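You operate a simulated robot arm through the tools that you are given. There is no shell and no other tool. Be economical: measure what you need, move in short steps, check, and stop when the job is done.

Carry out the task below with a simulated two-armed robot. There is one attempt and no reset: what you move stays moved.

TASK
Hold the grey tote tray on the top of the sample bench steady with one hand and put the rubble lump from the top of the site box in it with the other.

It is judged by the outcome, as a careful person would: the job done as asked, and still so three seconds after it is handed in. It fails if anything else is knocked over, pushed out of place, dropped, spilled or broken.

THE ROBOT
Two 7-joint arms with two-finger parallel grippers on one trunk, on a base that drives. Base frame: it is fixed to the floor where the robot stands at the start and does not move with it; the origin is under the middle of the robot, x ahead of it, y to its left, z up; the surface under the hand at the start is at about z = 555. Readings come in mm, degrees, newtons and seconds.
The left shoulder is at the start at [110, 169, 1342], the right one opposite. With the tool pointing down near the work surface each hand reaches from about 100 to 640 mm from the robot's upright axis, wherever it stands, measured 20 degrees to its own side. Places, roughly: grey tote tray (20x13x9 cm) [-1600, -500, 800]. Payload 1.57 kg a hand.
The TCP of each hand is the grasp point between the finger pads, 30 mm short of the fingertips. In the tool frame z runs along the fingers and y along their closing line. The gripper opens to 80 mm. The fingers are 17 mm wide and 12 mm thick; the gripper's body (40 by 82 mm) begins 80 mm behind the TCP.
Orientation is told as [roll, pitch, yaw] about the base's x, y, z axes, in that order, counted from this pose: with the fingers straight down and closing along the base's y, the tool's x points along the base's -x, its y along +y and its z along -z.

THE INTERFACE
- The arms move only by the tool nudge_tool. It takes "left_moves", "right_moves" or both (then of equal length, played together; a hand with none holds still); each is a list of rows, each an object of numbers (a shift or turn left out is 0, a gripper value left out holds the last): "tx", "ty", "tz": the shift along the base's x, y, z in mm; "ax", "ay", "az": the turn, a rotation vector about the base's x, y, z in degrees. In form: [{"tx": .., "ty": .., "tz": .., "ax": .., "ay": .., "az": ..}, ...]. A call has 1 to 12 rows; each row shifts and turns the commanded pose from where the row before left it. "left_claw" and "right_claw" are, for a hand that has rows, the gripper command, from -1 (shut) to 1 (fully open), values between in proportion, set as the call begins (left out, the last holds). Each row takes 0.2 s and may step no farther than 50 mm and 8.6 degrees from the row before; otherwise, or with a gripper value out of range, the whole call is refused. A pose out of reach is approached as far as the arm can. The call stops where the force on the tool passes 40 N (or 10 N more than at its start, if that is more) or the arm is blocked; 0.2 s more then pass. Each finger travels about 72 mm/s and halts on what it meets, pressing with about 36 N; the grip force reading is that of the motor and also rises with nothing between the fingers. The clock runs only during rows and for 0.2 s after the last one: add rows that do not move to give the fingers time. It gives the time, the measured TCP pose, the force on the tool (base axes), the opening and the grip force at its end, in the units of the frame above (readings bear some noise), with the torque about the TCP (base axes, N m) and any sound that the robot's microphone picked up, and new pictures: "show" is both (left out), scene, wrist or none (wrist: the cameras of the hands that moved).
- Cameras (640 x 400 px; columns grow to the right, rows downward): "scene" is now at [137.7, 2.2, 1509.9]; the picture's right is [-0.02, -1.00, 0.00], its down [-0.87, 0.02, -0.50] and it looks along [0.50, -0.01, -0.87] (base axes); focal length 295 px, centre (320, 200). "left" rides on the left gripper at [72, 7, -122] in its tool frame; the picture's right is [-0.09, 1.00, 0.00], its down [-0.84, -0.08, -0.54] and it looks along [-0.54, -0.05, 0.84] (tool axes); focal length 238 px, centre (320, 200). "right" rides on the right gripper at [72, -6, -122] in its tool frame; the picture's right is [0.09, 1.00, 0.00], its down [-0.84, 0.08, -0.54] and it looks along [-0.54, 0.05, 0.84] (tool axes); focal length 238 px, centre (320, 200). There is no depth. A picture from a camera that has moved, and an enlarged one, comes with that camera's place and axes in the base frame and with its lens. The place of the scene camera against the robot may be out by one fixed shift of up to 12 mm in any direction.
- slide_trunk(by): slides the trunk up (or, below 0, down) by that many mm; the arms and the scene camera ride with it, the base frame stays. It gives what a move gives, with no picture.
- drive_base(legs): drives the robot by 1 to 6 legs, each [ahead, left, turn to the left] in mm, mm and degrees, along the robot's own axes; the way and the turn of a leg run together, so that a leg with both is an arc; at most 1500 mm and 180 degrees a leg. The arms and the cameras ride along, it lands a little off, and it stops where it bumps. It gives what a move gives, and a new picture of the scene camera.
- aim_head(pan, tilt): turns the head with the scene camera to pan (to the left, within 86 degrees either way) and tilt (down, from -29 to 69), counted from straight ahead of the robot. It gives what a move gives, and a new picture of the scene camera.
- close_up(camera, box): a new picture of the part [left, top, right, bottom] of that camera's present view, enlarged. No time passes.
- hand_in(): hands the job in; it is judged then, once.

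Go step by step. Nothing tells you exact positions but the pictures and the camera data: compare them with the known pose of the tool, close in by small moves and look again before you grip or let go. The budget is 120 turns and 260 pictures, counting those below and the enlarged ones. Unless the task says otherwise, let go and move clear before handing in, and close with one line.

The tools are called after "Emit:" as name(argument=value, ...) on one line, values as JSON. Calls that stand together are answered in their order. nudge_tool: Moves the arms, as the interface text tells. Its arguments: {"type":"object","properties":{"left_moves":{"type":"array","items":{"type":"object","properties":{"tx":{"type":"number"},"ty":{"type":"number"},"tz":{"type":"number"},"ax":{"type":"number"},"ay":{"type":"number"},"az":{"type":"number"}}}},"left_claw":{"type":"number"},"right_moves":{"type":"array","items":{"type":"object","properties":{"tx":{"type":"number"},"ty":{"type":"number"},"tz":{"type":"number"},"ax":{"type":"number"},"ay":{"type":"number"},"az":{"type":"number"}}}},"right_claw":{"type":"number"},"show":{"type":"string","enum":["both","scene","wrist","none"]}},"required":[]} The other tools are called the same way: slide_trunk (by) slides the trunk up or down; drive_base (legs) drives the base; aim_head (pan, tilt) turns the head that bears the scene camera; close_up (camera, box) takes an enlarged picture of a part of a camera's view; hand_in () hands the job in.

At the start:

```text
time_s: 0.0
left_ee_pos: [574.6, 193.0, 838.3]
left_tool_rot: [0.0, -0.1, 0.0]
left_contact_force: [-0.3, -0.4, 0.1]
left_ft_torque: [0.01, 0.01, -0.02]
left_opening: 79.9
left_grip_force: 0.0
right_ee_pos: [471.6, -206.2, 813.0]
right_tool_rot: [0.1, 0.0, 0.1]
right_contact_force: [-0.9, 0.2, 1.4]
right_ft_torque: [0.0, 0.01, 0.02]
right_opening: 79.7
right_grip_force: 0.0
trunk travel left (down, up): [-656.0, 234.0]
robot x, y, heading: [-0.8, -0.4, -0.0]
head pan, tilt: [-1.4, 60.1]
```

scene: 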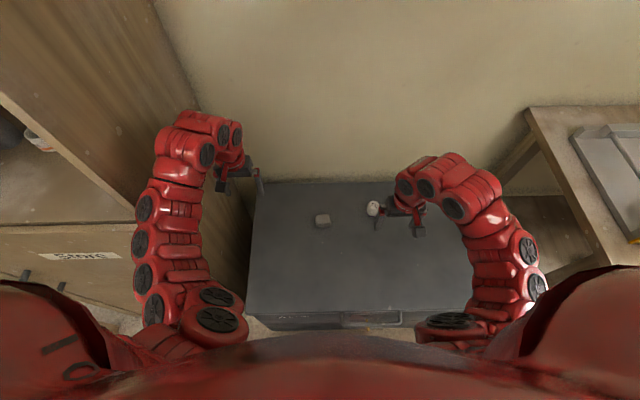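
right: 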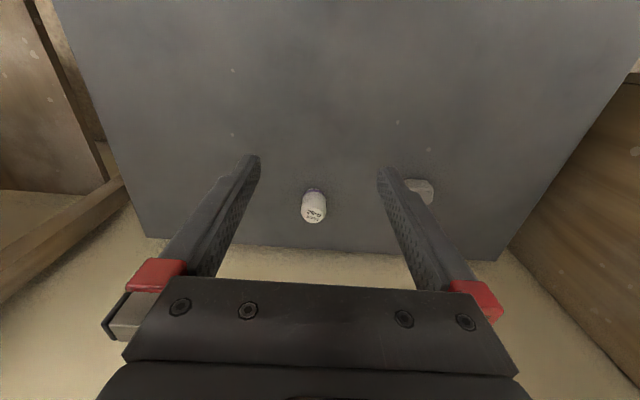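
left: 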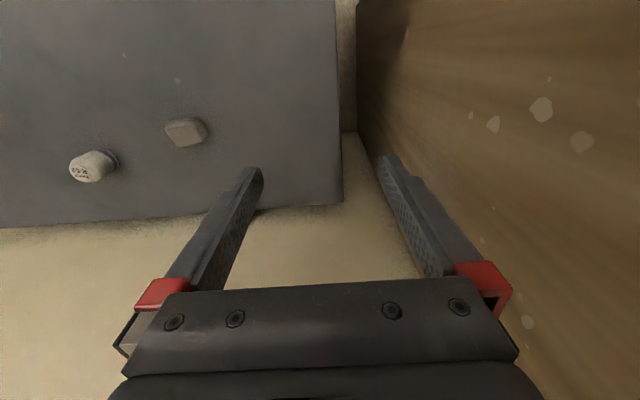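

I see the site box's dark top ahead with a grey lump near the middle and a whitish labelled thing to its right. I'll look closer at both before moving.

Emit:
close_up(camera="scene", box=[290, 180, 450, 280])

Emit:
close_up(camera="left", box=[40, 90, 240, 215])

```text
4.00 times, centred on (370, 230) of scene
camera zoom: at [137.7, 2.2, 1509.9], right [-0.02, -1.0, 0.0], down [-0.87, 0.02, -0.5], along [0.5, -0.01, -0.87], focal length 1179 px, centre (120, 80)
```

zoom: 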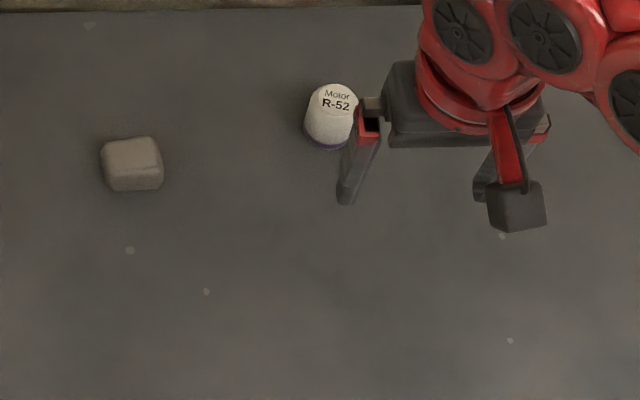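

```text
3.20 times, centred on (140, 152) of left
camera zoom: at [502.5, 201.2, 960.5], right [0.09, 1.0, 0.0], down [0.84, -0.08, 0.54], along [0.54, -0.05, -0.84], focal length 763 px, centre (896, 352)
```

zoom: 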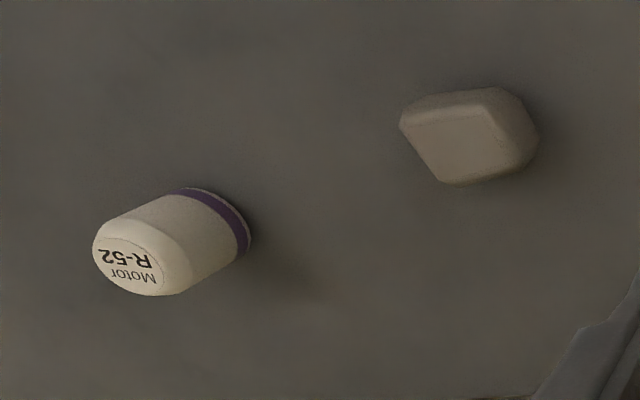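

The lump is the plain grey-brown block, at about [594, -22, 580]; the white R-52 motor jar stays untouched. I'll bring the left hand over it, high up, and look.

Emit:
nudge_tool(left_moves=[{"tx": 3, "ty": -43}, {"tx": 3, "ty": -43}, {"tx": 3, "ty": -43}, {"tx": 3, "ty": -43}, {"tx": 3, "ty": -43}, {"tz": -40}, {"tz": -40}, {}], left_claw=1)

```text
time_s: 1.8
left_ee_pos: [592.6, -22.8, 759.7]
left_tool_rot: [-0.1, 0.0, 0.0]
left_contact_force: [0.0, -0.9, -0.4]
left_ft_torque: [-0.02, -0.04, -0.03]
left_opening: 79.9
left_grip_force: 0.1
right_ee_pos: [470.4, -206.6, 814.0]
right_tool_rot: [0.0, -0.1, 0.0]
right_contact_force: [-0.3, 0.0, -0.1]
right_ft_torque: [-0.01, 0.0, 0.0]
right_opening: 80.2
right_grip_force: 0.1
trunk travel left (down, up): [-656.0, 234.0]
robot x, y, heading: [2.5, 1.2, -0.0]
head pan, tilt: [-1.4, 60.1]
camera scene: at [137.5, 2.5, 1510.0], right [-0.02, -1.0, 0.0], down [-0.87, 0.02, -0.5], along [0.5, -0.01, -0.87], focal length 295 px, centre (320, 200)
camera left: at [520.5, -15.1, 881.6], right [0.09, 1.0, 0.0], down [0.84, -0.08, 0.54], along [0.54, -0.05, -0.84], focal length 238 px, centre (320, 200)
```

scene: 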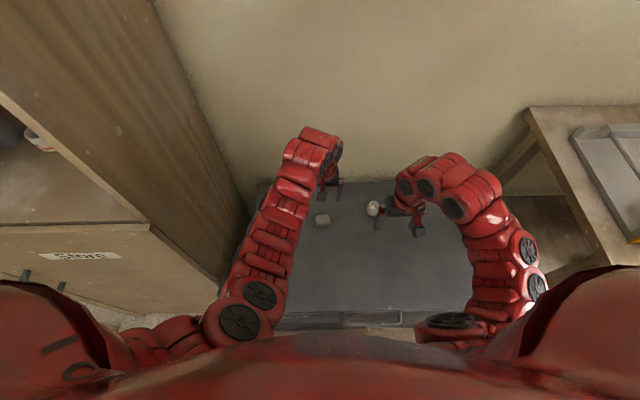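
left: 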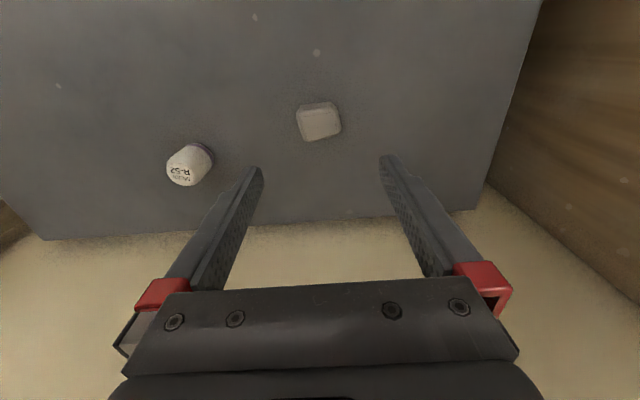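

The lump is centred just between the fingers at about [598, -23]. I'll check its orientation before going down.

Emit:
close_up(camera="left", box=[272, 86, 368, 146])

Emit:
nudge_tool(left_moves=[{"tx": 3, "tz": -40}, {"tx": 2, "tz": -40}, {}], show="wrist")

```text
6.67 times, centred on (320, 116) of left
camera zoom: at [520.5, -15.1, 881.6], right [0.09, 1.0, 0.0], down [0.84, -0.08, 0.54], along [0.54, -0.05, -0.84], focal length 1589 px, centre (320, 760)
```

zoom: 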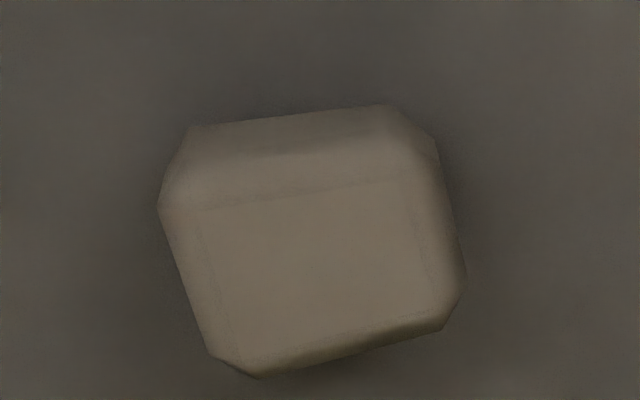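

```text
time_s: 2.6
left_ee_pos: [595.0, -20.0, 676.6]
left_tool_rot: [0.0, 0.0, 0.1]
left_contact_force: [0.5, -1.3, 0.6]
left_ft_torque: [-0.01, 0.02, 0.01]
left_opening: 80.1
left_grip_force: 0.0
right_ee_pos: [471.3, -206.3, 812.3]
right_tool_rot: [0.0, 0.0, 0.0]
right_contact_force: [0.7, -0.2, -0.1]
right_ft_torque: [-0.03, 0.01, -0.01]
right_opening: 80.0
right_grip_force: 0.0
trunk travel left (down, up): [-656.0, 234.0]
robot x, y, heading: [-1.0, -4.7, 0.1]
head pan, tilt: [-1.4, 60.1]
camera left: at [523.7, -13.3, 799.0], right [0.09, 1.0, 0.0], down [0.84, -0.08, 0.54], along [0.54, -0.05, -0.84], focal length 238 px, centre (320, 200)
```

left: 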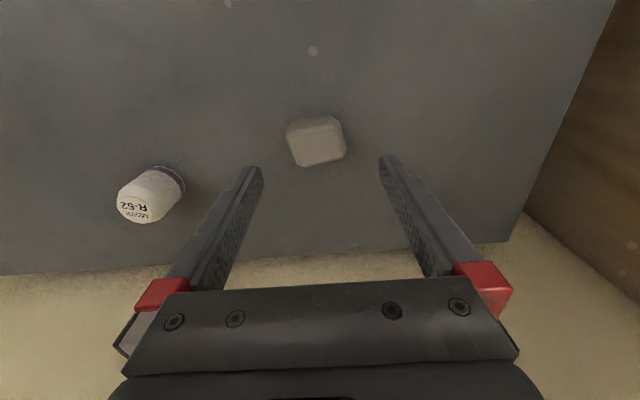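

The lump sits yawed about +7° and at about [600, -23]. I'll turn the hand to match and descend so the tips stop just above the box top.

Emit:
nudge_tool(left_moves=[{"tx": 3, "ty": -1, "az": 7}, {"tx": 2, "ty": -1}, {"tz": -30}, {"tz": -20}, {}], show="wrist")

```text
time_s: 3.8
left_ee_pos: [596.4, -21.9, 638.1]
left_tool_rot: [0.1, 0.0, 7.1]
left_contact_force: [1.0, -0.6, -0.2]
left_ft_torque: [0.01, 0.05, 0.0]
left_opening: 80.0
left_grip_force: 0.1
left hand out of reach, approached as far as the arm can: row 4
right_ee_pos: [471.1, -207.2, 812.1]
right_tool_rot: [0.0, 0.0, 0.0]
right_contact_force: [-0.4, 0.8, -0.7]
right_ft_torque: [-0.06, 0.02, -0.03]
right_opening: 80.3
right_grip_force: 0.1
trunk travel left (down, up): [-656.0, 234.0]
robot x, y, heading: [1.5, -0.6, -0.2]
head pan, tilt: [-1.4, 60.1]
camera left: at [525.2, -24.7, 760.4], right [-0.03, 1.0, 0.0], down [0.84, 0.02, 0.54], along [0.54, 0.02, -0.84], focal length 238 px, centre (320, 200)
```

left: 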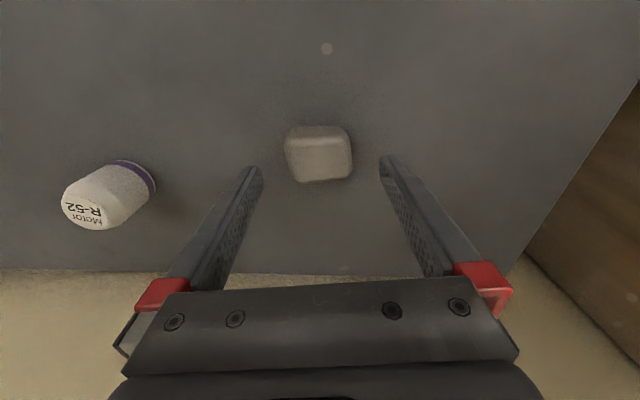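

The arm ran out of reach low down, so I'll slide the trunk down a bit (both hands remain well above everything else).

Emit:
slide_trunk(by=-35)

Emit:
nudge_tool(left_moves=[{"tx": 2}, {}], show="both")

```text
time_s: 4.6
left_ee_pos: [597.1, -23.9, 604.1]
left_tool_rot: [-0.1, 0.0, 6.9]
left_contact_force: [0.2, 0.6, -0.2]
left_ft_torque: [-0.03, -0.03, -0.01]
left_opening: 80.0
left_grip_force: 0.1
right_ee_pos: [470.0, -206.4, 777.4]
right_tool_rot: [0.1, 0.0, 0.0]
right_contact_force: [0.4, 0.4, -0.5]
right_ft_torque: [-0.01, 0.03, 0.0]
right_opening: 80.1
right_grip_force: 0.0
trunk travel left (down, up): [-621.0, 269.0]
robot x, y, heading: [-2.5, -3.9, 0.0]
head pan, tilt: [-1.4, 60.1]
```

```text
time_s: 5.2
left_ee_pos: [599.6, -21.4, 604.8]
left_tool_rot: [0.0, -0.2, 7.1]
left_contact_force: [0.4, 0.3, -1.1]
left_ft_torque: [0.01, -0.02, 0.01]
left_opening: 79.8
left_grip_force: 0.1
right_ee_pos: [470.8, -207.7, 777.8]
right_tool_rot: [0.0, -0.1, 0.0]
right_contact_force: [0.5, -0.3, 0.2]
right_ft_torque: [-0.01, -0.02, -0.02]
right_opening: 79.9
right_grip_force: 0.1
trunk travel left (down, up): [-621.0, 269.0]
robot x, y, heading: [1.4, 2.0, 0.2]
head pan, tilt: [-1.4, 60.1]
camera scene: at [137.6, 2.0, 1474.9], right [-0.03, -1.0, 0.0], down [-0.87, 0.02, -0.5], along [0.5, -0.01, -0.87], focal length 295 px, centre (320, 200)
camera left: at [526.8, -23.4, 726.4], right [-0.03, 1.0, 0.0], down [0.84, 0.02, 0.54], along [0.54, 0.02, -0.84], focal length 238 px, centre (320, 200)
```

scene: 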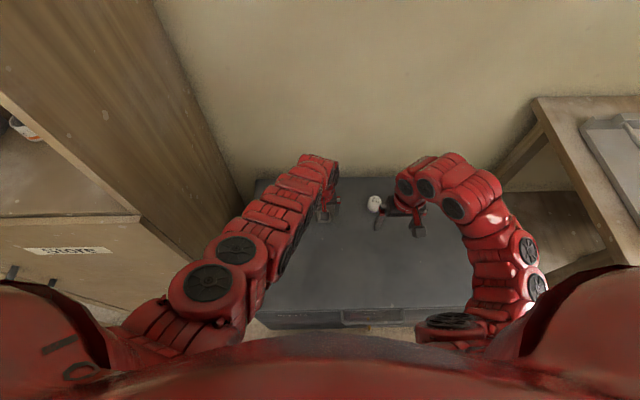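
left: 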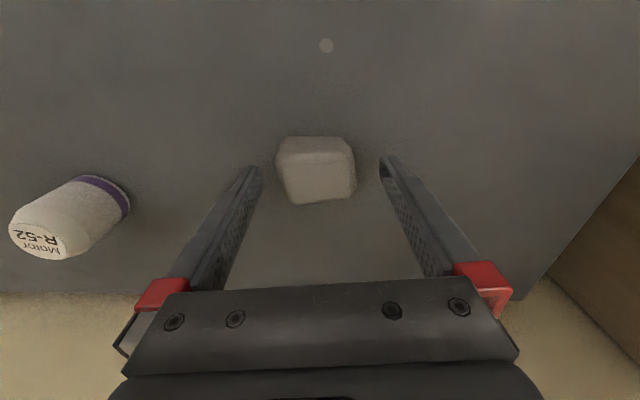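

Fingers straddle the lump evenly. I'll lower another 14 mm by trunk, then close.

Emit:
slide_trunk(by=-14)

Emit:
nudge_tool(left_moves=[{}, {}, {}, {}], left_claw=-1, show="wrist")

```text
time_s: 5.8
left_ee_pos: [598.8, -22.3, 590.7]
left_tool_rot: [0.0, 0.0, 6.9]
left_contact_force: [-0.3, -0.4, 0.4]
left_ft_torque: [0.01, -0.02, 0.0]
left_opening: 80.2
left_grip_force: 0.2
right_ee_pos: [470.8, -207.5, 764.4]
right_tool_rot: [0.0, -0.1, 0.0]
right_contact_force: [0.4, 0.1, -1.1]
right_ft_torque: [0.05, 0.0, 0.01]
right_opening: 80.1
right_grip_force: 0.1
trunk travel left (down, up): [-607.0, 283.0]
robot x, y, heading: [1.3, 0.4, 0.0]
head pan, tilt: [-1.4, 60.1]
```

```text
time_s: 6.8
left_ee_pos: [598.0, -22.1, 591.0]
left_tool_rot: [0.0, 0.0, 7.0]
left_contact_force: [-0.7, -0.8, 0.2]
left_ft_torque: [-0.09, 0.06, -0.01]
left_opening: 52.4
left_grip_force: 36.1
right_ee_pos: [470.9, -207.2, 763.7]
right_tool_rot: [-0.1, 0.0, 0.0]
right_contact_force: [0.1, -0.2, -0.1]
right_ft_torque: [-0.01, 0.01, -0.02]
right_opening: 80.0
right_grip_force: 0.1
trunk travel left (down, up): [-607.0, 283.0]
robot x, y, heading: [-2.3, -0.9, -0.1]
head pan, tilt: [-1.4, 60.1]
camera left: at [526.6, -23.6, 712.3], right [-0.03, 1.0, 0.0], down [0.84, 0.02, 0.54], along [0.54, 0.02, -0.84], focal length 238 px, centre (320, 200)
```

left: 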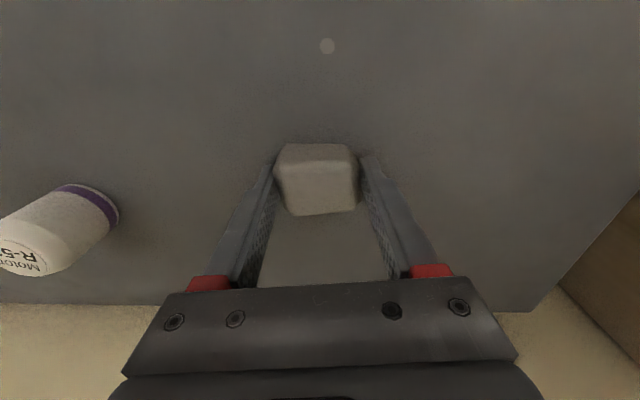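

Gripped at 52 mm with 36 N. Now lift straight up with the trunk.

Emit:
slide_trunk(by=50)

Emit:
slide_trunk(by=200)

Emit:
nudge_tool(left_moves=[{"tx": -20, "tz": 30}, {"tx": -30, "ty": 20, "tz": 30}, {"tx": -35, "ty": 20, "tz": 25}, {"tx": -35, "ty": 20, "tz": 25}, {"tx": -35, "ty": 20}, {"tx": -35, "ty": 20}, {"tx": -30, "ty": 20}, {}])

```text
time_s: 7.7
left_ee_pos: [598.3, -22.0, 640.0]
left_tool_rot: [0.0, 0.0, 7.1]
left_contact_force: [-0.1, -0.2, -1.5]
left_ft_torque: [-0.03, 0.02, 0.0]
left_opening: 52.1
left_grip_force: 36.1
right_ee_pos: [470.9, -207.3, 814.1]
right_tool_rot: [0.0, 0.0, 0.0]
right_contact_force: [0.1, -0.2, -0.1]
right_ft_torque: [-0.02, 0.0, 0.03]
right_opening: 80.3
right_grip_force: 0.1
trunk travel left (down, up): [-657.0, 233.0]
robot x, y, heading: [2.0, 0.1, 0.3]
head pan, tilt: [-1.4, 60.1]
```

```text
time_s: 9.9
left_ee_pos: [598.1, -21.5, 839.8]
left_tool_rot: [0.1, 0.0, 7.0]
left_contact_force: [0.8, 0.9, -1.8]
left_ft_torque: [-0.01, 0.0, 0.0]
left_opening: 52.1
left_grip_force: 36.1
right_ee_pos: [471.3, -206.7, 1013.9]
right_tool_rot: [0.1, 0.0, 0.0]
right_contact_force: [-0.1, -1.0, -0.6]
right_ft_torque: [-0.03, 0.01, -0.01]
right_opening: 80.0
right_grip_force: 0.1
trunk travel left (down, up): [-857.0, 33.0]
robot x, y, heading: [-0.4, 2.0, -0.1]
head pan, tilt: [-1.4, 60.1]
```

```text
time_s: 11.7
left_ee_pos: [522.6, 21.2, 923.1]
left_tool_rot: [-0.1, 0.1, 7.0]
left_contact_force: [-0.2, -0.4, -2.1]
left_ft_torque: [-0.04, -0.01, 0.0]
left_opening: 52.0
left_grip_force: 36.2
left hand out of reach, approached as far as the arm can: row 3, 4, 5, 6, 7
right_ee_pos: [471.1, -206.2, 1013.2]
right_tool_rot: [-0.1, 0.0, 0.0]
right_contact_force: [1.4, 0.6, 0.1]
right_ft_torque: [-0.02, -0.02, 0.01]
right_opening: 79.8
right_grip_force: 0.0
trunk travel left (down, up): [-857.0, 33.0]
robot x, y, heading: [-2.5, 2.0, -0.1]
head pan, tilt: [-1.4, 60.1]
camera scene: at [138.3, 3.0, 1710.8], right [-0.03, -1.0, 0.0], down [-0.87, 0.02, -0.5], along [0.5, -0.01, -0.87], focal length 295 px, centre (320, 200)
camera left: at [450.6, 19.5, 1045.8], right [-0.03, 1.0, 0.0], down [0.84, 0.02, 0.54], along [0.54, 0.02, -0.84], focal length 238 px, centre (320, 200)
```

scene: 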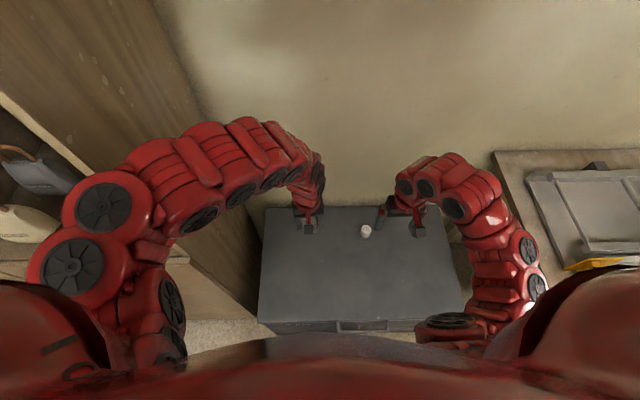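
left: 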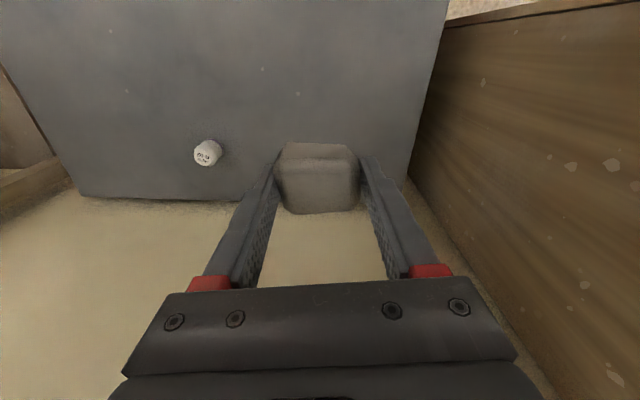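

The lump is held safely. Now I'll look around, right then left, before driving toward the sample bench behind.

Emit:
aim_head(pan=-86, tilt=30)

Emit:
aim_head(pan=86, tilt=30)

```text
time_s: 13.3
left_ee_pos: [522.0, 21.3, 923.7]
left_tool_rot: [0.1, 0.1, 7.0]
left_contact_force: [0.8, -0.3, -1.6]
left_ft_torque: [-0.03, -0.01, -0.03]
left_opening: 52.1
left_grip_force: 36.1
right_ee_pos: [470.8, -207.1, 1013.9]
right_tool_rot: [-0.1, 0.1, 0.0]
right_contact_force: [0.3, 0.6, 0.6]
right_ft_torque: [0.01, 0.02, 0.0]
right_opening: 80.0
right_grip_force: 0.0
trunk travel left (down, up): [-857.0, 33.0]
robot x, y, heading: [-1.6, -2.7, 0.0]
head pan, tilt: [-85.9, 30.0]
camera scene: at [78.0, -86.4, 1753.1], right [-1.0, -0.07, 0.0], down [-0.04, 0.5, -0.87], along [0.06, -0.86, -0.5], focal length 295 px, centre (320, 200)
```

scene: 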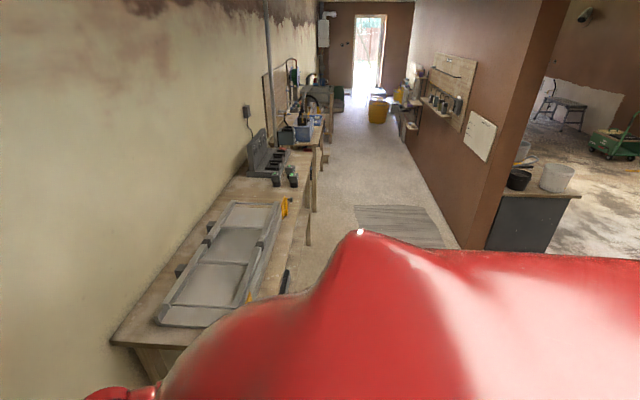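

```text
time_s: 15.9
left_ee_pos: [522.2, 22.0, 923.3]
left_tool_rot: [0.0, 0.1, 7.0]
left_contact_force: [0.2, 0.8, -1.1]
left_ft_torque: [0.02, 0.01, 0.02]
left_opening: 51.9
left_grip_force: 35.9
right_ee_pos: [470.3, -206.3, 1013.6]
right_tool_rot: [-0.1, 0.0, 0.0]
right_contact_force: [0.8, -0.3, 0.8]
right_ft_torque: [0.01, 0.01, 0.02]
right_opening: 80.1
right_grip_force: 0.0
trunk travel left (down, up): [-857.0, 33.0]
robot x, y, heading: [0.8, -1.1, -0.1]
head pan, tilt: [85.9, 30.0]
camera scene: at [77.9, 94.1, 1753.1], right [1.0, -0.07, 0.0], down [-0.04, -0.5, -0.87], along [0.06, 0.86, -0.5], focal length 295 px, centre (320, 200)
```

scene: 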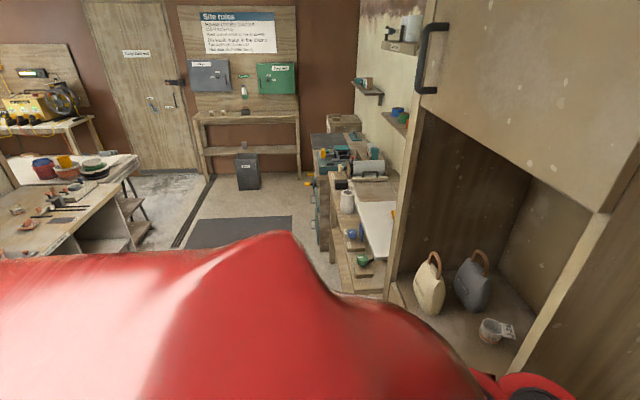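

A bench lies to the right, a store cabinet to the left. I'll back straight away from them, then turn right to view what was behind.

Emit:
aim_head(pan=-60, tilt=30)

Emit:
drive_base(legs=[[-350, 0, 0], [0, 0, -90]])

```text
time_s: 18.2
left_ee_pos: [521.6, 21.5, 923.5]
left_tool_rot: [0.1, 0.2, 7.1]
left_contact_force: [0.3, -0.4, -2.9]
left_ft_torque: [0.0, 0.01, -0.01]
left_opening: 51.8
left_grip_force: 35.9
right_ee_pos: [470.4, -207.4, 1013.9]
right_tool_rot: [0.0, 0.0, 0.0]
right_contact_force: [0.2, 0.0, 0.9]
right_ft_torque: [-0.02, 0.01, 0.01]
right_opening: 79.9
right_grip_force: 0.1
trunk travel left (down, up): [-857.0, 33.0]
robot x, y, heading: [-1.2, 0.0, 0.3]
head pan, tilt: [-60.0, 30.0]
camera scene: at [116.8, -74.4, 1753.1], right [-0.87, -0.5, 0.0], down [-0.25, 0.43, -0.87], along [0.43, -0.75, -0.5], focal length 295 px, centre (320, 200)
```

scene: 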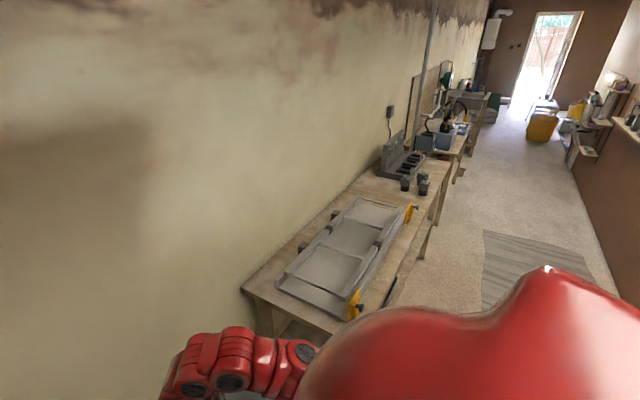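

```text
time_s: 24.3
left_ee_pos: [-336.3, -522.4, 922.5]
left_tool_rot: [0.1, 0.2, -83.6]
left_contact_force: [-0.5, 0.1, -1.2]
left_ft_torque: [0.03, -0.02, -0.01]
left_opening: 52.0
left_grip_force: 36.1
right_ee_pos: [-564.5, -469.4, 1013.1]
right_tool_rot: [0.1, 0.0, -90.8]
right_contact_force: [0.3, 0.4, 0.0]
right_ft_torque: [-0.03, 0.01, 0.0]
right_opening: 79.9
right_grip_force: 0.0
trunk travel left (down, up): [-857.0, 33.0]
robot x, y, heading: [-353.9, -0.9, -90.7]
head pan, tilt: [-60.0, 30.0]
camera scene: at [-440.3, -121.3, 1753.1], right [-0.49, 0.87, 0.0], down [0.44, 0.25, -0.87], along [-0.75, -0.42, -0.5], focal length 295 px, centre (320, 200)
```

scene: 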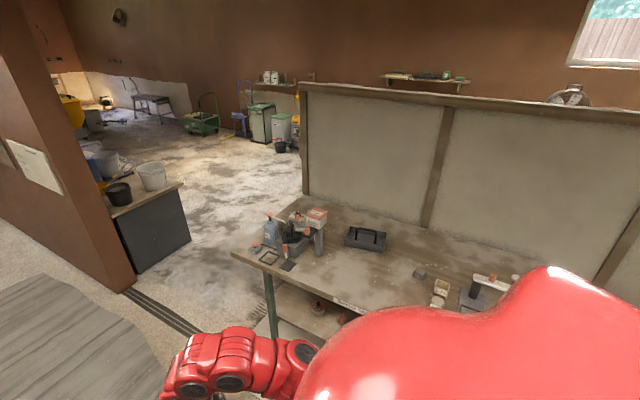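

The tray should project to around (367, 244). I'll zoom in there.

Emit:
close_up(camera="scene", box=[240, 190, 480, 340])

Emit:
aim_head(pan=-86, tilt=45)

```text
2.67 times, centred on (360, 265) of scene
camera zoom: at [-440.3, -121.3, 1753.1], right [-0.49, 0.87, 0.0], down [0.44, 0.25, -0.87], along [-0.75, -0.42, -0.5], focal length 786 px, centre (213, 27)
```

zoom: 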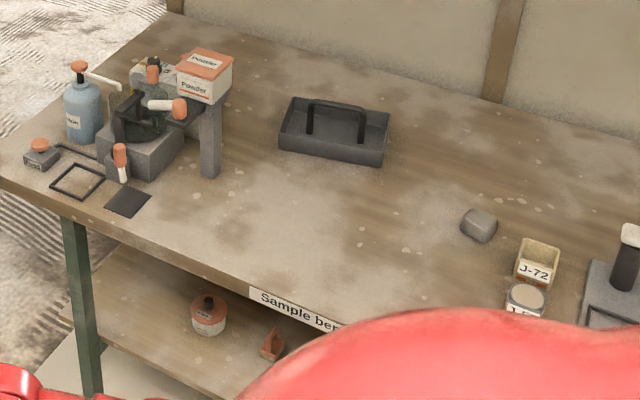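

```text
time_s: 25.2
left_ee_pos: [-337.7, -524.1, 921.6]
left_tool_rot: [0.1, 0.2, -83.7]
left_contact_force: [-0.2, 0.5, -1.8]
left_ft_torque: [0.04, 0.0, -0.02]
left_opening: 52.1
left_grip_force: 36.2
right_ee_pos: [-564.2, -469.1, 1013.8]
right_tool_rot: [0.0, 0.0, -90.7]
right_contact_force: [-0.7, -1.0, -0.2]
right_ft_torque: [0.0, -0.03, 0.01]
right_opening: 80.0
right_grip_force: 0.0
trunk travel left (down, up): [-857.0, 33.0]
robot x, y, heading: [-351.4, 0.5, -90.8]
head pan, tilt: [-85.9, 45.0]
camera scene: at [-442.7, -81.9, 1730.5], right [-0.06, 1.0, 0.0], down [0.71, 0.04, -0.71], along [-0.71, -0.04, -0.71], focal length 295 px, centre (320, 200)
```

scene: 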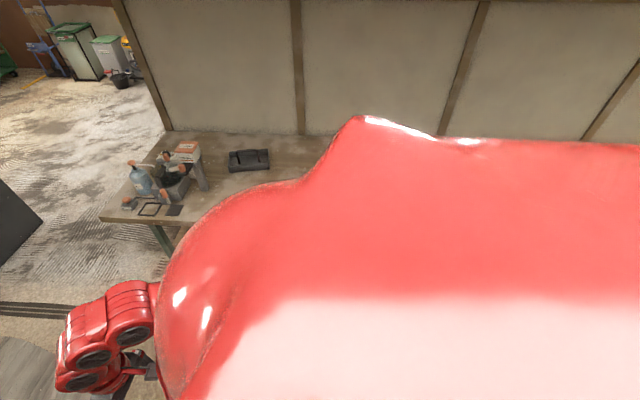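

The tray is a dark grey tote with a hoop handle, at roughly [-1600, -500], and a second lump and other items share the bench, to be left alone. I'll turn to face the bench, shift across and stop well short to measure.

Emit:
drive_base(legs=[[0, 0, -89], [0, 480, 0], [250, 0, 0]])

Emit:
aim_head(pan=0, tilt=45)

```text
time_s: 33.3
left_ee_pos: [-1122.9, -512.9, 924.3]
left_tool_rot: [0.0, 0.0, -172.4]
left_contact_force: [-0.5, 0.6, -1.1]
left_ft_torque: [0.01, 0.01, 0.02]
left_opening: 51.9
left_grip_force: 36.5
right_ee_pos: [-1073.3, -284.5, 1013.5]
right_tool_rot: [0.0, -0.1, -179.5]
right_contact_force: [-0.4, 0.5, -0.6]
right_ft_torque: [0.0, -0.01, 0.0]
right_opening: 80.2
right_grip_force: 0.1
trunk travel left (down, up): [-857.0, 33.0]
robot x, y, heading: [-599.1, -489.9, -179.4]
head pan, tilt: [-85.9, 45.0]
camera scene: at [-695.4, -403.4, 1730.6], right [1.0, 0.08, 0.0], down [0.06, -0.7, -0.71], along [-0.06, 0.7, -0.71], focal length 295 px, centre (320, 200)
```

scene: 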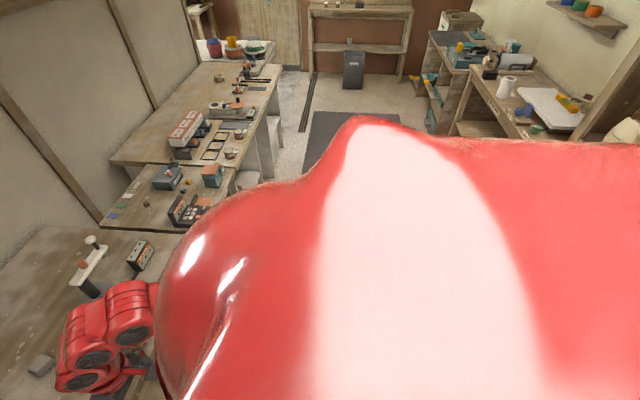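

```text
time_s: 34.9
left_ee_pos: [-1122.7, -514.2, 923.6]
left_tool_rot: [0.0, 0.0, -172.4]
left_contact_force: [-0.4, 0.6, -2.2]
left_ft_torque: [0.0, 0.0, 0.03]
left_opening: 52.0
left_grip_force: 35.9
right_ee_pos: [-1074.7, -286.0, 1013.7]
right_tool_rot: [0.0, -0.1, -179.3]
right_contact_force: [-0.4, 1.3, -0.3]
right_ft_torque: [-0.01, -0.03, 0.0]
right_opening: 80.1
right_grip_force: 0.0
trunk travel left (down, up): [-857.0, 33.0]
robot x, y, heading: [-600.5, -488.4, -179.5]
head pan, tilt: [0.0, 45.0]
camera scene: at [-771.2, -485.3, 1730.5], right [-0.01, 1.0, 0.0], down [0.71, 0.01, -0.71], along [-0.71, -0.01, -0.71], focal length 295 px, centre (320, 200)
```

scene: 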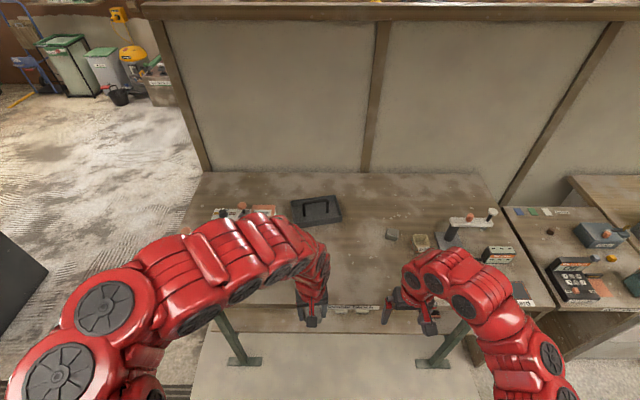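

Bench front edge is at about x=-1226, tray at about [-1640, -515]. I'll drive in another 320 mm, keeping about the clearance I had at the site box.

Emit:
drive_base(legs=[[320, 0, -0.5]])

Emit:
aim_head(pan=0, tilt=50)

```text
time_s: 37.1
left_ee_pos: [-1447.8, -511.5, 924.1]
left_tool_rot: [-0.1, 0.1, -172.9]
left_contact_force: [-0.5, 0.2, -1.5]
left_ft_torque: [-0.02, 0.06, -0.01]
left_opening: 51.8
left_grip_force: 35.9
right_ee_pos: [-1396.1, -284.2, 1014.0]
right_tool_rot: [0.0, -0.1, -179.9]
right_contact_force: [-0.2, -0.3, -0.1]
right_ft_torque: [0.01, 0.01, 0.01]
right_opening: 80.0
right_grip_force: 0.1
trunk travel left (down, up): [-857.0, 33.0]
robot x, y, heading: [-928.6, -488.0, -179.6]
head pan, tilt: [0.0, 45.0]
camera scene: at [-1094.9, -486.2, 1730.6], right [0.0, 1.0, 0.0], down [0.71, 0.0, -0.71], along [-0.71, 0.0, -0.71], focal length 295 px, centre (320, 200)
```

scene: 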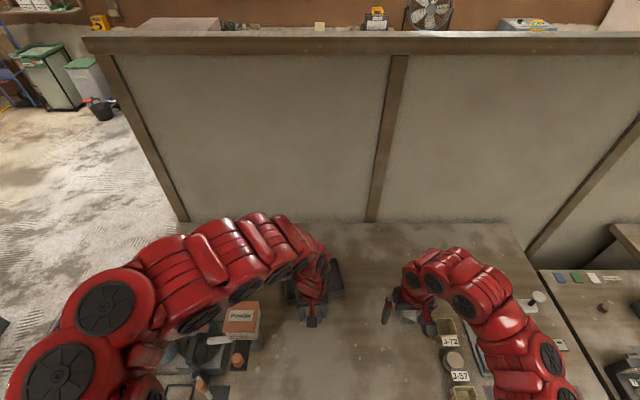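

```text
time_s: 37.7
left_ee_pos: [-1447.7, -511.6, 923.9]
left_tool_rot: [0.0, 0.1, -173.0]
left_contact_force: [-0.7, 0.0, -1.4]
left_ft_torque: [-0.03, 0.04, 0.0]
left_opening: 51.8
left_grip_force: 35.9
right_ee_pos: [-1397.6, -284.6, 1013.5]
right_tool_rot: [0.0, 0.1, -179.9]
right_contact_force: [0.1, -0.1, 0.2]
right_ft_torque: [-0.02, -0.01, -0.01]
right_opening: 79.9
right_grip_force: 0.1
trunk travel left (down, up): [-857.0, 33.0]
robot x, y, heading: [-924.2, -485.1, -179.8]
head pan, tilt: [0.0, 50.0]
camera scene: at [-1092.5, -486.2, 1723.5], right [0.0, 1.0, 0.0], down [0.77, 0.0, -0.64], along [-0.64, 0.0, -0.77], focal length 295 px, centre (320, 200)
```

scene: 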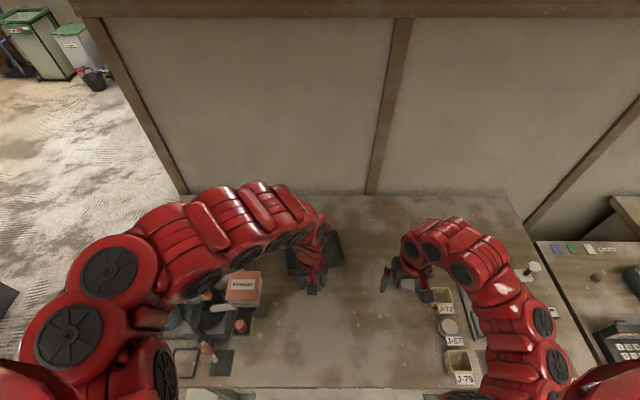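

The left arm hides the tray from the head camera, so I'll look with both wrist cameras.

Emit:
close_up(camera="left", box=[0, 0, 640, 400])

Emit:
close_up(camera="right", box=[0, 0, 640, 400])

```text
1.00 times, centred on (320, 200) of left (not enlarged: the box is as wide or as high as the picture)
camera zoom: at [-1375.8, -509.0, 1045.7], right [0.03, -1.0, 0.0], down [-0.84, -0.03, 0.54], along [-0.54, -0.02, -0.84], focal length 238 px, centre (320, 200)
```

zoom: 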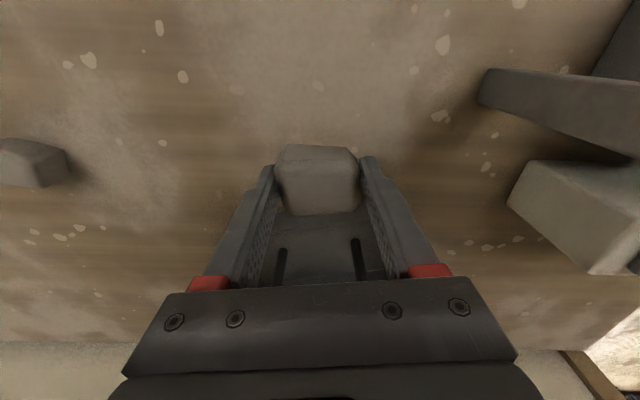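

```text
1.00 times, centred on (320, 200) of right (not enlarged: the box is as wide or as high as the picture)
camera zoom: at [-1325.6, -277.3, 1136.2], right [0.09, -1.0, 0.0], down [-0.84, -0.08, 0.54], along [-0.54, -0.05, -0.84], focal length 238 px, centre (320, 200)
```

zoom: 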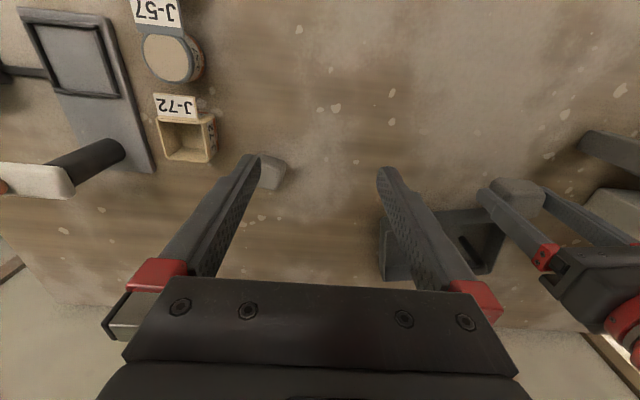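

Tray found just ahead of the left hand, handle running along its length. I'll move the right hand forward (staying high) so its camera looks down on the tray, and raise the left hand.

Emit:
nudge_tool(left_moves=[{"tz": 20}, {"tz": 20}, {"tz": 20}, {"tz": 20}, {}, {}], right_moves=[{"tx": -40, "ty": -16}, {"tx": -40, "ty": -16}, {"tx": -40, "ty": -16}, {"tx": -40, "ty": -16}, {"tx": -40, "ty": -16}, {}])

```text
time_s: 39.1
left_ee_pos: [-1483.9, -497.0, 984.5]
left_tool_rot: [0.0, 0.1, -172.9]
left_contact_force: [-0.2, 0.1, -1.5]
left_ft_torque: [-0.01, 0.01, -0.02]
left_opening: 51.5
left_grip_force: 35.2
left hand out of reach, approached as far as the arm can: row 1, 2, 3, 4
right_ee_pos: [-1598.1, -365.5, 1014.7]
right_tool_rot: [0.0, 0.0, -179.8]
right_contact_force: [-0.3, 0.3, -0.2]
right_ft_torque: [0.03, 0.0, 0.01]
right_opening: 79.9
right_grip_force: 0.1
trunk travel left (down, up): [-857.0, 33.0]
robot x, y, heading: [-927.2, -491.0, -179.8]
head pan, tilt: [0.0, 50.0]
camera scene: at [-1090.7, -485.3, 1723.7], right [0.0, 1.0, 0.0], down [0.77, 0.0, -0.64], along [-0.64, 0.0, -0.77], focal length 295 px, centre (320, 200)
camera right: at [-1526.5, -358.0, 1137.0], right [0.1, -1.0, 0.0], down [-0.84, -0.08, 0.54], along [-0.54, -0.05, -0.84], focal length 238 px, centre (320, 200)
camera left: at [-1412.5, -493.9, 1106.7], right [0.03, -1.0, 0.0], down [-0.84, -0.03, 0.54], along [-0.54, -0.02, -0.84], focal length 238 px, centre (320, 200)
```

scene: 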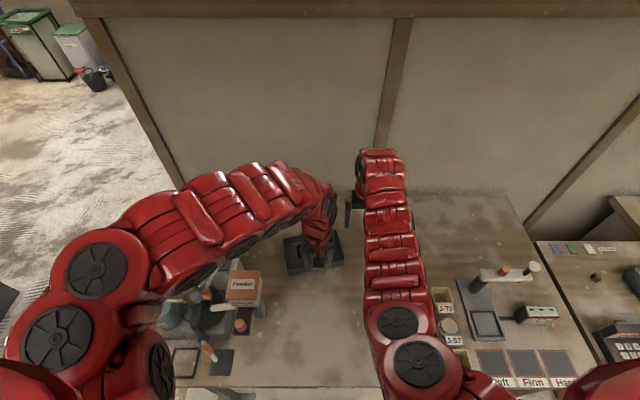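
right: 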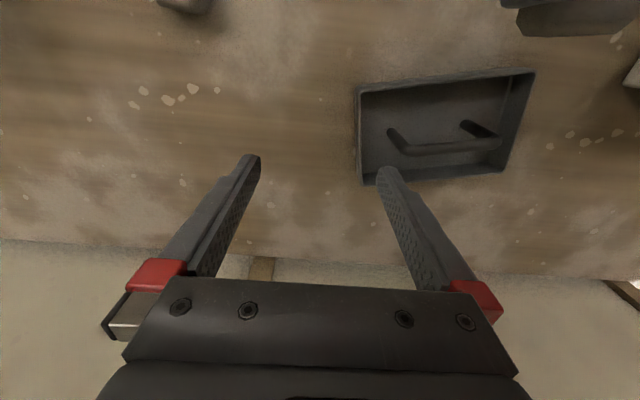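
left: 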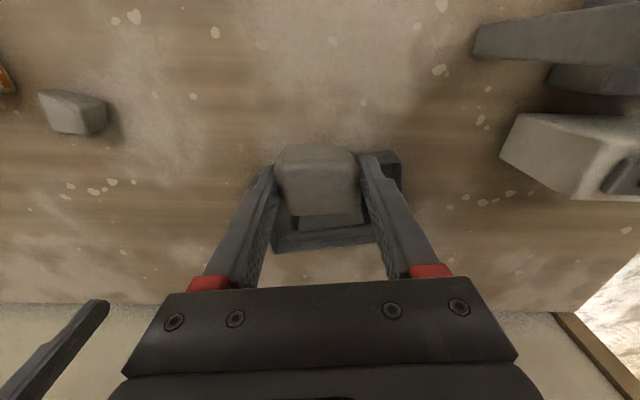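

I have a clear view of the tray with its hoop handle along the centreline. Zooming to measure.

Emit:
close_up(camera="right", box=[340, 60, 556, 195])

```text
2.96 times, centred on (448, 128) of right
camera zoom: at [-1526.5, -358.0, 1137.0], right [0.1, -1.0, 0.0], down [-0.84, -0.08, 0.54], along [-0.54, -0.05, -0.84], focal length 706 px, centre (-59, 415)
```

zoom: 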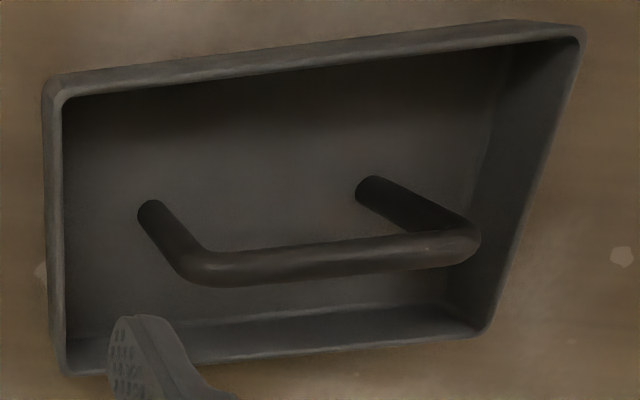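

Tray centre is about [-1612, -530], yawed about +11°, rim near z≈820, handle top near 845. I plan to hold its +y end wall with the right hand and set the lump in the near channel. Shoulders are too high for that reach, so I lower the trunk in stages.

Emit:
slide_trunk(by=-70)

Emit:
nudge_tool(left_moves=[{"tz": 25, "tx": 20}, {"tz": 25, "tx": 20}, {"tz": 25, "tx": 20}, {"tz": 25, "tx": 20}, {}], right_moves=[{"tz": 20}, {"tz": 20}, {"tz": 20}, {}, {}])

```text
time_s: 40.2
left_ee_pos: [-1485.4, -496.0, 914.6]
left_tool_rot: [0.1, 0.2, -173.0]
left_contact_force: [0.6, 0.9, -1.0]
left_ft_torque: [-0.02, 0.04, -0.02]
left_opening: 52.0
left_grip_force: 35.9
right_ee_pos: [-1598.5, -365.1, 943.8]
right_tool_rot: [0.0, 0.0, -179.9]
right_contact_force: [0.4, -0.2, -0.2]
right_ft_torque: [-0.02, 0.01, -0.01]
right_opening: 79.9
right_grip_force: 0.1
trunk travel left (down, up): [-787.0, 103.0]
robot x, y, heading: [-923.4, -489.3, -180.0]
head pan, tilt: [0.0, 50.0]
```

```text
time_s: 41.4
left_ee_pos: [-1496.7, -463.9, 949.4]
left_tool_rot: [0.3, 0.4, -172.8]
left_contact_force: [-0.3, -0.6, -1.7]
left_ft_torque: [-0.03, -0.01, 0.05]
left_opening: 51.9
left_grip_force: 36.6
left hand out of reach, approached as far as the arm can: row 1, 2, 3, 4
right_ee_pos: [-1598.8, -361.7, 1002.2]
right_tool_rot: [0.0, -0.1, -180.0]
right_contact_force: [0.9, -0.9, 0.6]
right_ft_torque: [0.02, 0.04, -0.02]
right_opening: 80.0
right_grip_force: 0.1
trunk travel left (down, up): [-787.0, 103.0]
robot x, y, heading: [-928.3, -492.3, -179.8]
head pan, tilt: [0.0, 50.0]
camera scene: at [-1091.8, -486.3, 1653.5], right [0.0, 1.0, 0.0], down [0.77, 0.0, -0.64], along [-0.64, 0.0, -0.77], focal length 295 px, centre (320, 200)
camera right: at [-1527.2, -356.8, 1125.0], right [0.09, -1.0, 0.0], down [-0.84, -0.08, 0.54], along [-0.54, -0.05, -0.84], focal length 238 px, centre (320, 200)
camera left: at [-1425.1, -461.5, 1072.0], right [0.03, -1.0, 0.0], down [-0.84, -0.03, 0.54], along [-0.54, -0.02, -0.84], focal length 238 px, centre (320, 200)
```

scene: 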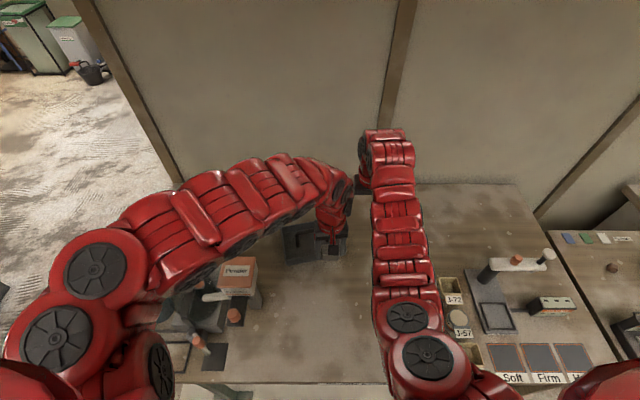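
right: 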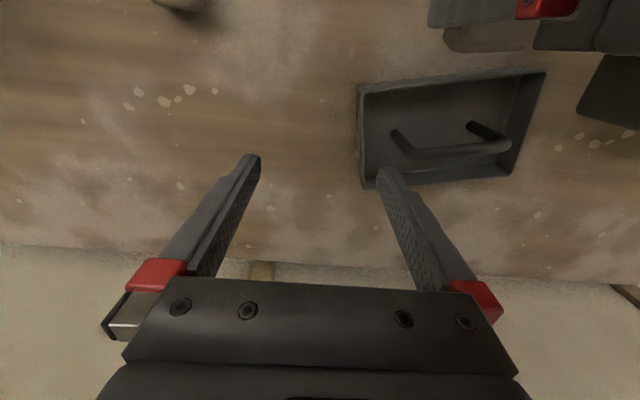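
left: 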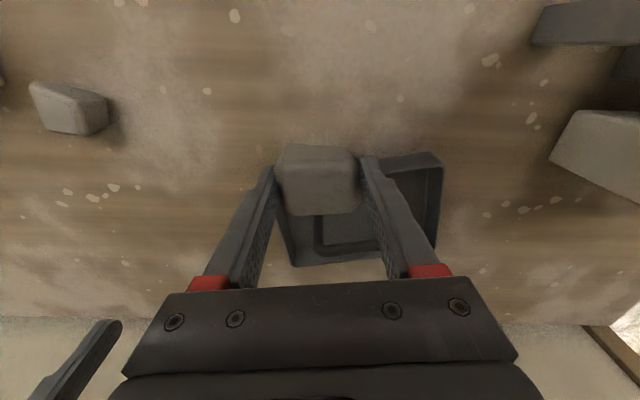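

The left arm is near a joint limit in this posture; I'll ease it outward (−y), away from the right hand, and see whether it frees up.

Emit:
nudge_tool(left_moves=[{"ty": -25}, {"ty": -25}, {"ty": -25}, {}], show="wrist")

```text
time_s: 42.4
left_ee_pos: [-1513.6, -533.2, 939.0]
left_tool_rot: [0.2, 0.5, -173.0]
left_contact_force: [-1.0, -0.3, -0.8]
left_ft_torque: [0.01, -0.03, -0.01]
left_opening: 51.9
left_grip_force: 35.7
left hand out of reach, approached as far as the arm can: row 1, 2, 3
right_ee_pos: [-1598.5, -363.3, 1002.8]
right_tool_rot: [0.0, 0.0, -179.9]
right_contact_force: [0.5, -0.4, 0.2]
right_ft_torque: [0.01, 0.01, 0.01]
right_opening: 80.0
right_grip_force: 0.1
trunk travel left (down, up): [-787.0, 103.0]
robot x, y, heading: [-924.6, -489.5, -179.9]
head pan, tilt: [0.0, 50.0]
camera left: at [-1442.0, -530.2, 1061.6], right [0.03, -1.0, 0.0], down [-0.84, -0.03, 0.54], along [-0.54, -0.02, -0.84], focal length 238 px, centre (320, 200)
```

left: 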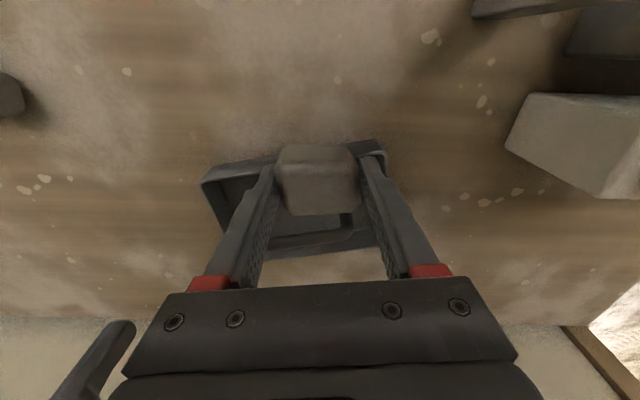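

Emit:
nudge_tool(left_moves=[{"tx": 25, "tz": 15}, {"tx": 25, "tz": 15}, {"tx": 25, "tz": 15}, {}], show="none")

```text
time_s: 43.4
left_ee_pos: [-1512.1, -522.0, 940.3]
left_tool_rot: [0.1, 0.3, -172.9]
left_contact_force: [0.2, 0.3, -1.3]
left_ft_torque: [-0.02, -0.01, -0.03]
left_opening: 51.6
left_grip_force: 36.0
left hand out of reach, approached as far as the arm can: row 1, 2, 3
right_ee_pos: [-1598.7, -362.4, 1002.4]
right_tool_rot: [-0.1, 0.1, -179.9]
right_contact_force: [0.4, 0.1, 0.1]
right_ft_torque: [0.01, -0.02, 0.0]
right_opening: 79.9
right_grip_force: 0.1
trunk travel left (down, up): [-787.0, 103.0]
robot x, y, heading: [-924.7, -490.2, -179.8]
head pan, tilt: [0.0, 50.0]
```

I'll lower the trunk 50 mm more (lump still clears the handle height), bringing both hands into reach of the tray.

Emit:
slide_trunk(by=-50)

Emit:
nudge_tool(left_moves=[{"ty": -20, "tz": 10}, {"ty": -20, "tz": 10}, {}], right_moves=[{"tz": 10, "ty": -15}, {"tz": 10, "ty": -10}, {}])

```text
time_s: 44.3
left_ee_pos: [-1511.9, -520.2, 890.4]
left_tool_rot: [0.1, 0.3, -172.9]
left_contact_force: [-1.6, 0.7, -1.4]
left_ft_torque: [0.02, 0.0, -0.01]
left_opening: 51.8
left_grip_force: 35.9
right_ee_pos: [-1598.2, -362.5, 951.3]
right_tool_rot: [0.0, 0.0, -179.9]
right_contact_force: [0.6, 0.0, 0.0]
right_ft_torque: [0.02, 0.0, 0.02]
right_opening: 80.1
right_grip_force: 0.0
trunk travel left (down, up): [-737.0, 153.0]
robot x, y, heading: [-926.5, -492.3, -179.6]
head pan, tilt: [0.0, 50.0]
```

```text
time_s: 45.1
left_ee_pos: [-1526.4, -555.4, 900.3]
left_tool_rot: [0.1, 0.5, -172.9]
left_contact_force: [0.5, 0.7, -1.3]
left_ft_torque: [0.02, -0.03, 0.0]
left_opening: 51.8
left_grip_force: 35.7
left hand out of reach, approached as far as the arm can: row 1, 2
right_ee_pos: [-1598.7, -387.1, 972.7]
right_tool_rot: [-0.1, -0.1, -179.9]
right_contact_force: [-0.3, 0.4, 0.7]
right_ft_torque: [0.0, 0.0, 0.02]
right_opening: 80.1
right_grip_force: 0.2
trunk travel left (down, up): [-737.0, 153.0]
robot x, y, heading: [-927.6, -488.6, -179.8]
head pan, tilt: [0.0, 50.0]
camera scene: at [-1092.1, -485.1, 1603.5], right [0.0, 1.0, 0.0], down [0.77, 0.0, -0.64], along [-0.64, 0.0, -0.77], focal length 295 px, centre (320, 200)
camera right: at [-1527.0, -381.2, 1095.4], right [0.09, -1.0, 0.0], down [-0.84, -0.08, 0.54], along [-0.54, -0.05, -0.84], focal length 238 px, centre (320, 200)
camera left: at [-1455.0, -552.9, 1023.7], right [0.03, -1.0, 0.0], down [-0.84, -0.03, 0.54], along [-0.54, -0.02, -0.84], focal length 238 px, centre (320, 200)
```

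scene: 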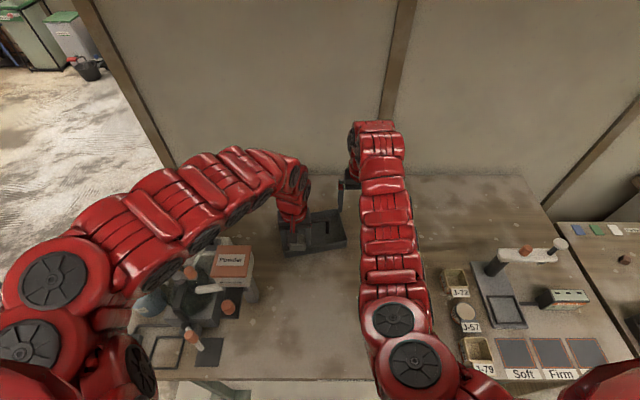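
right: 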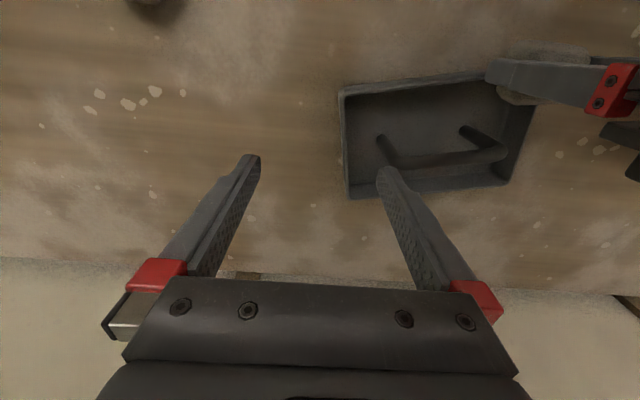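
left: 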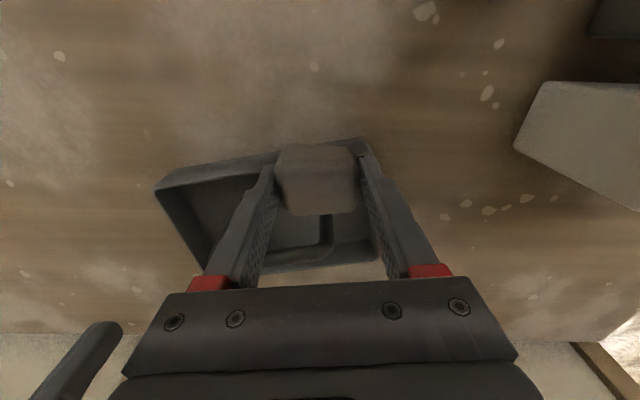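

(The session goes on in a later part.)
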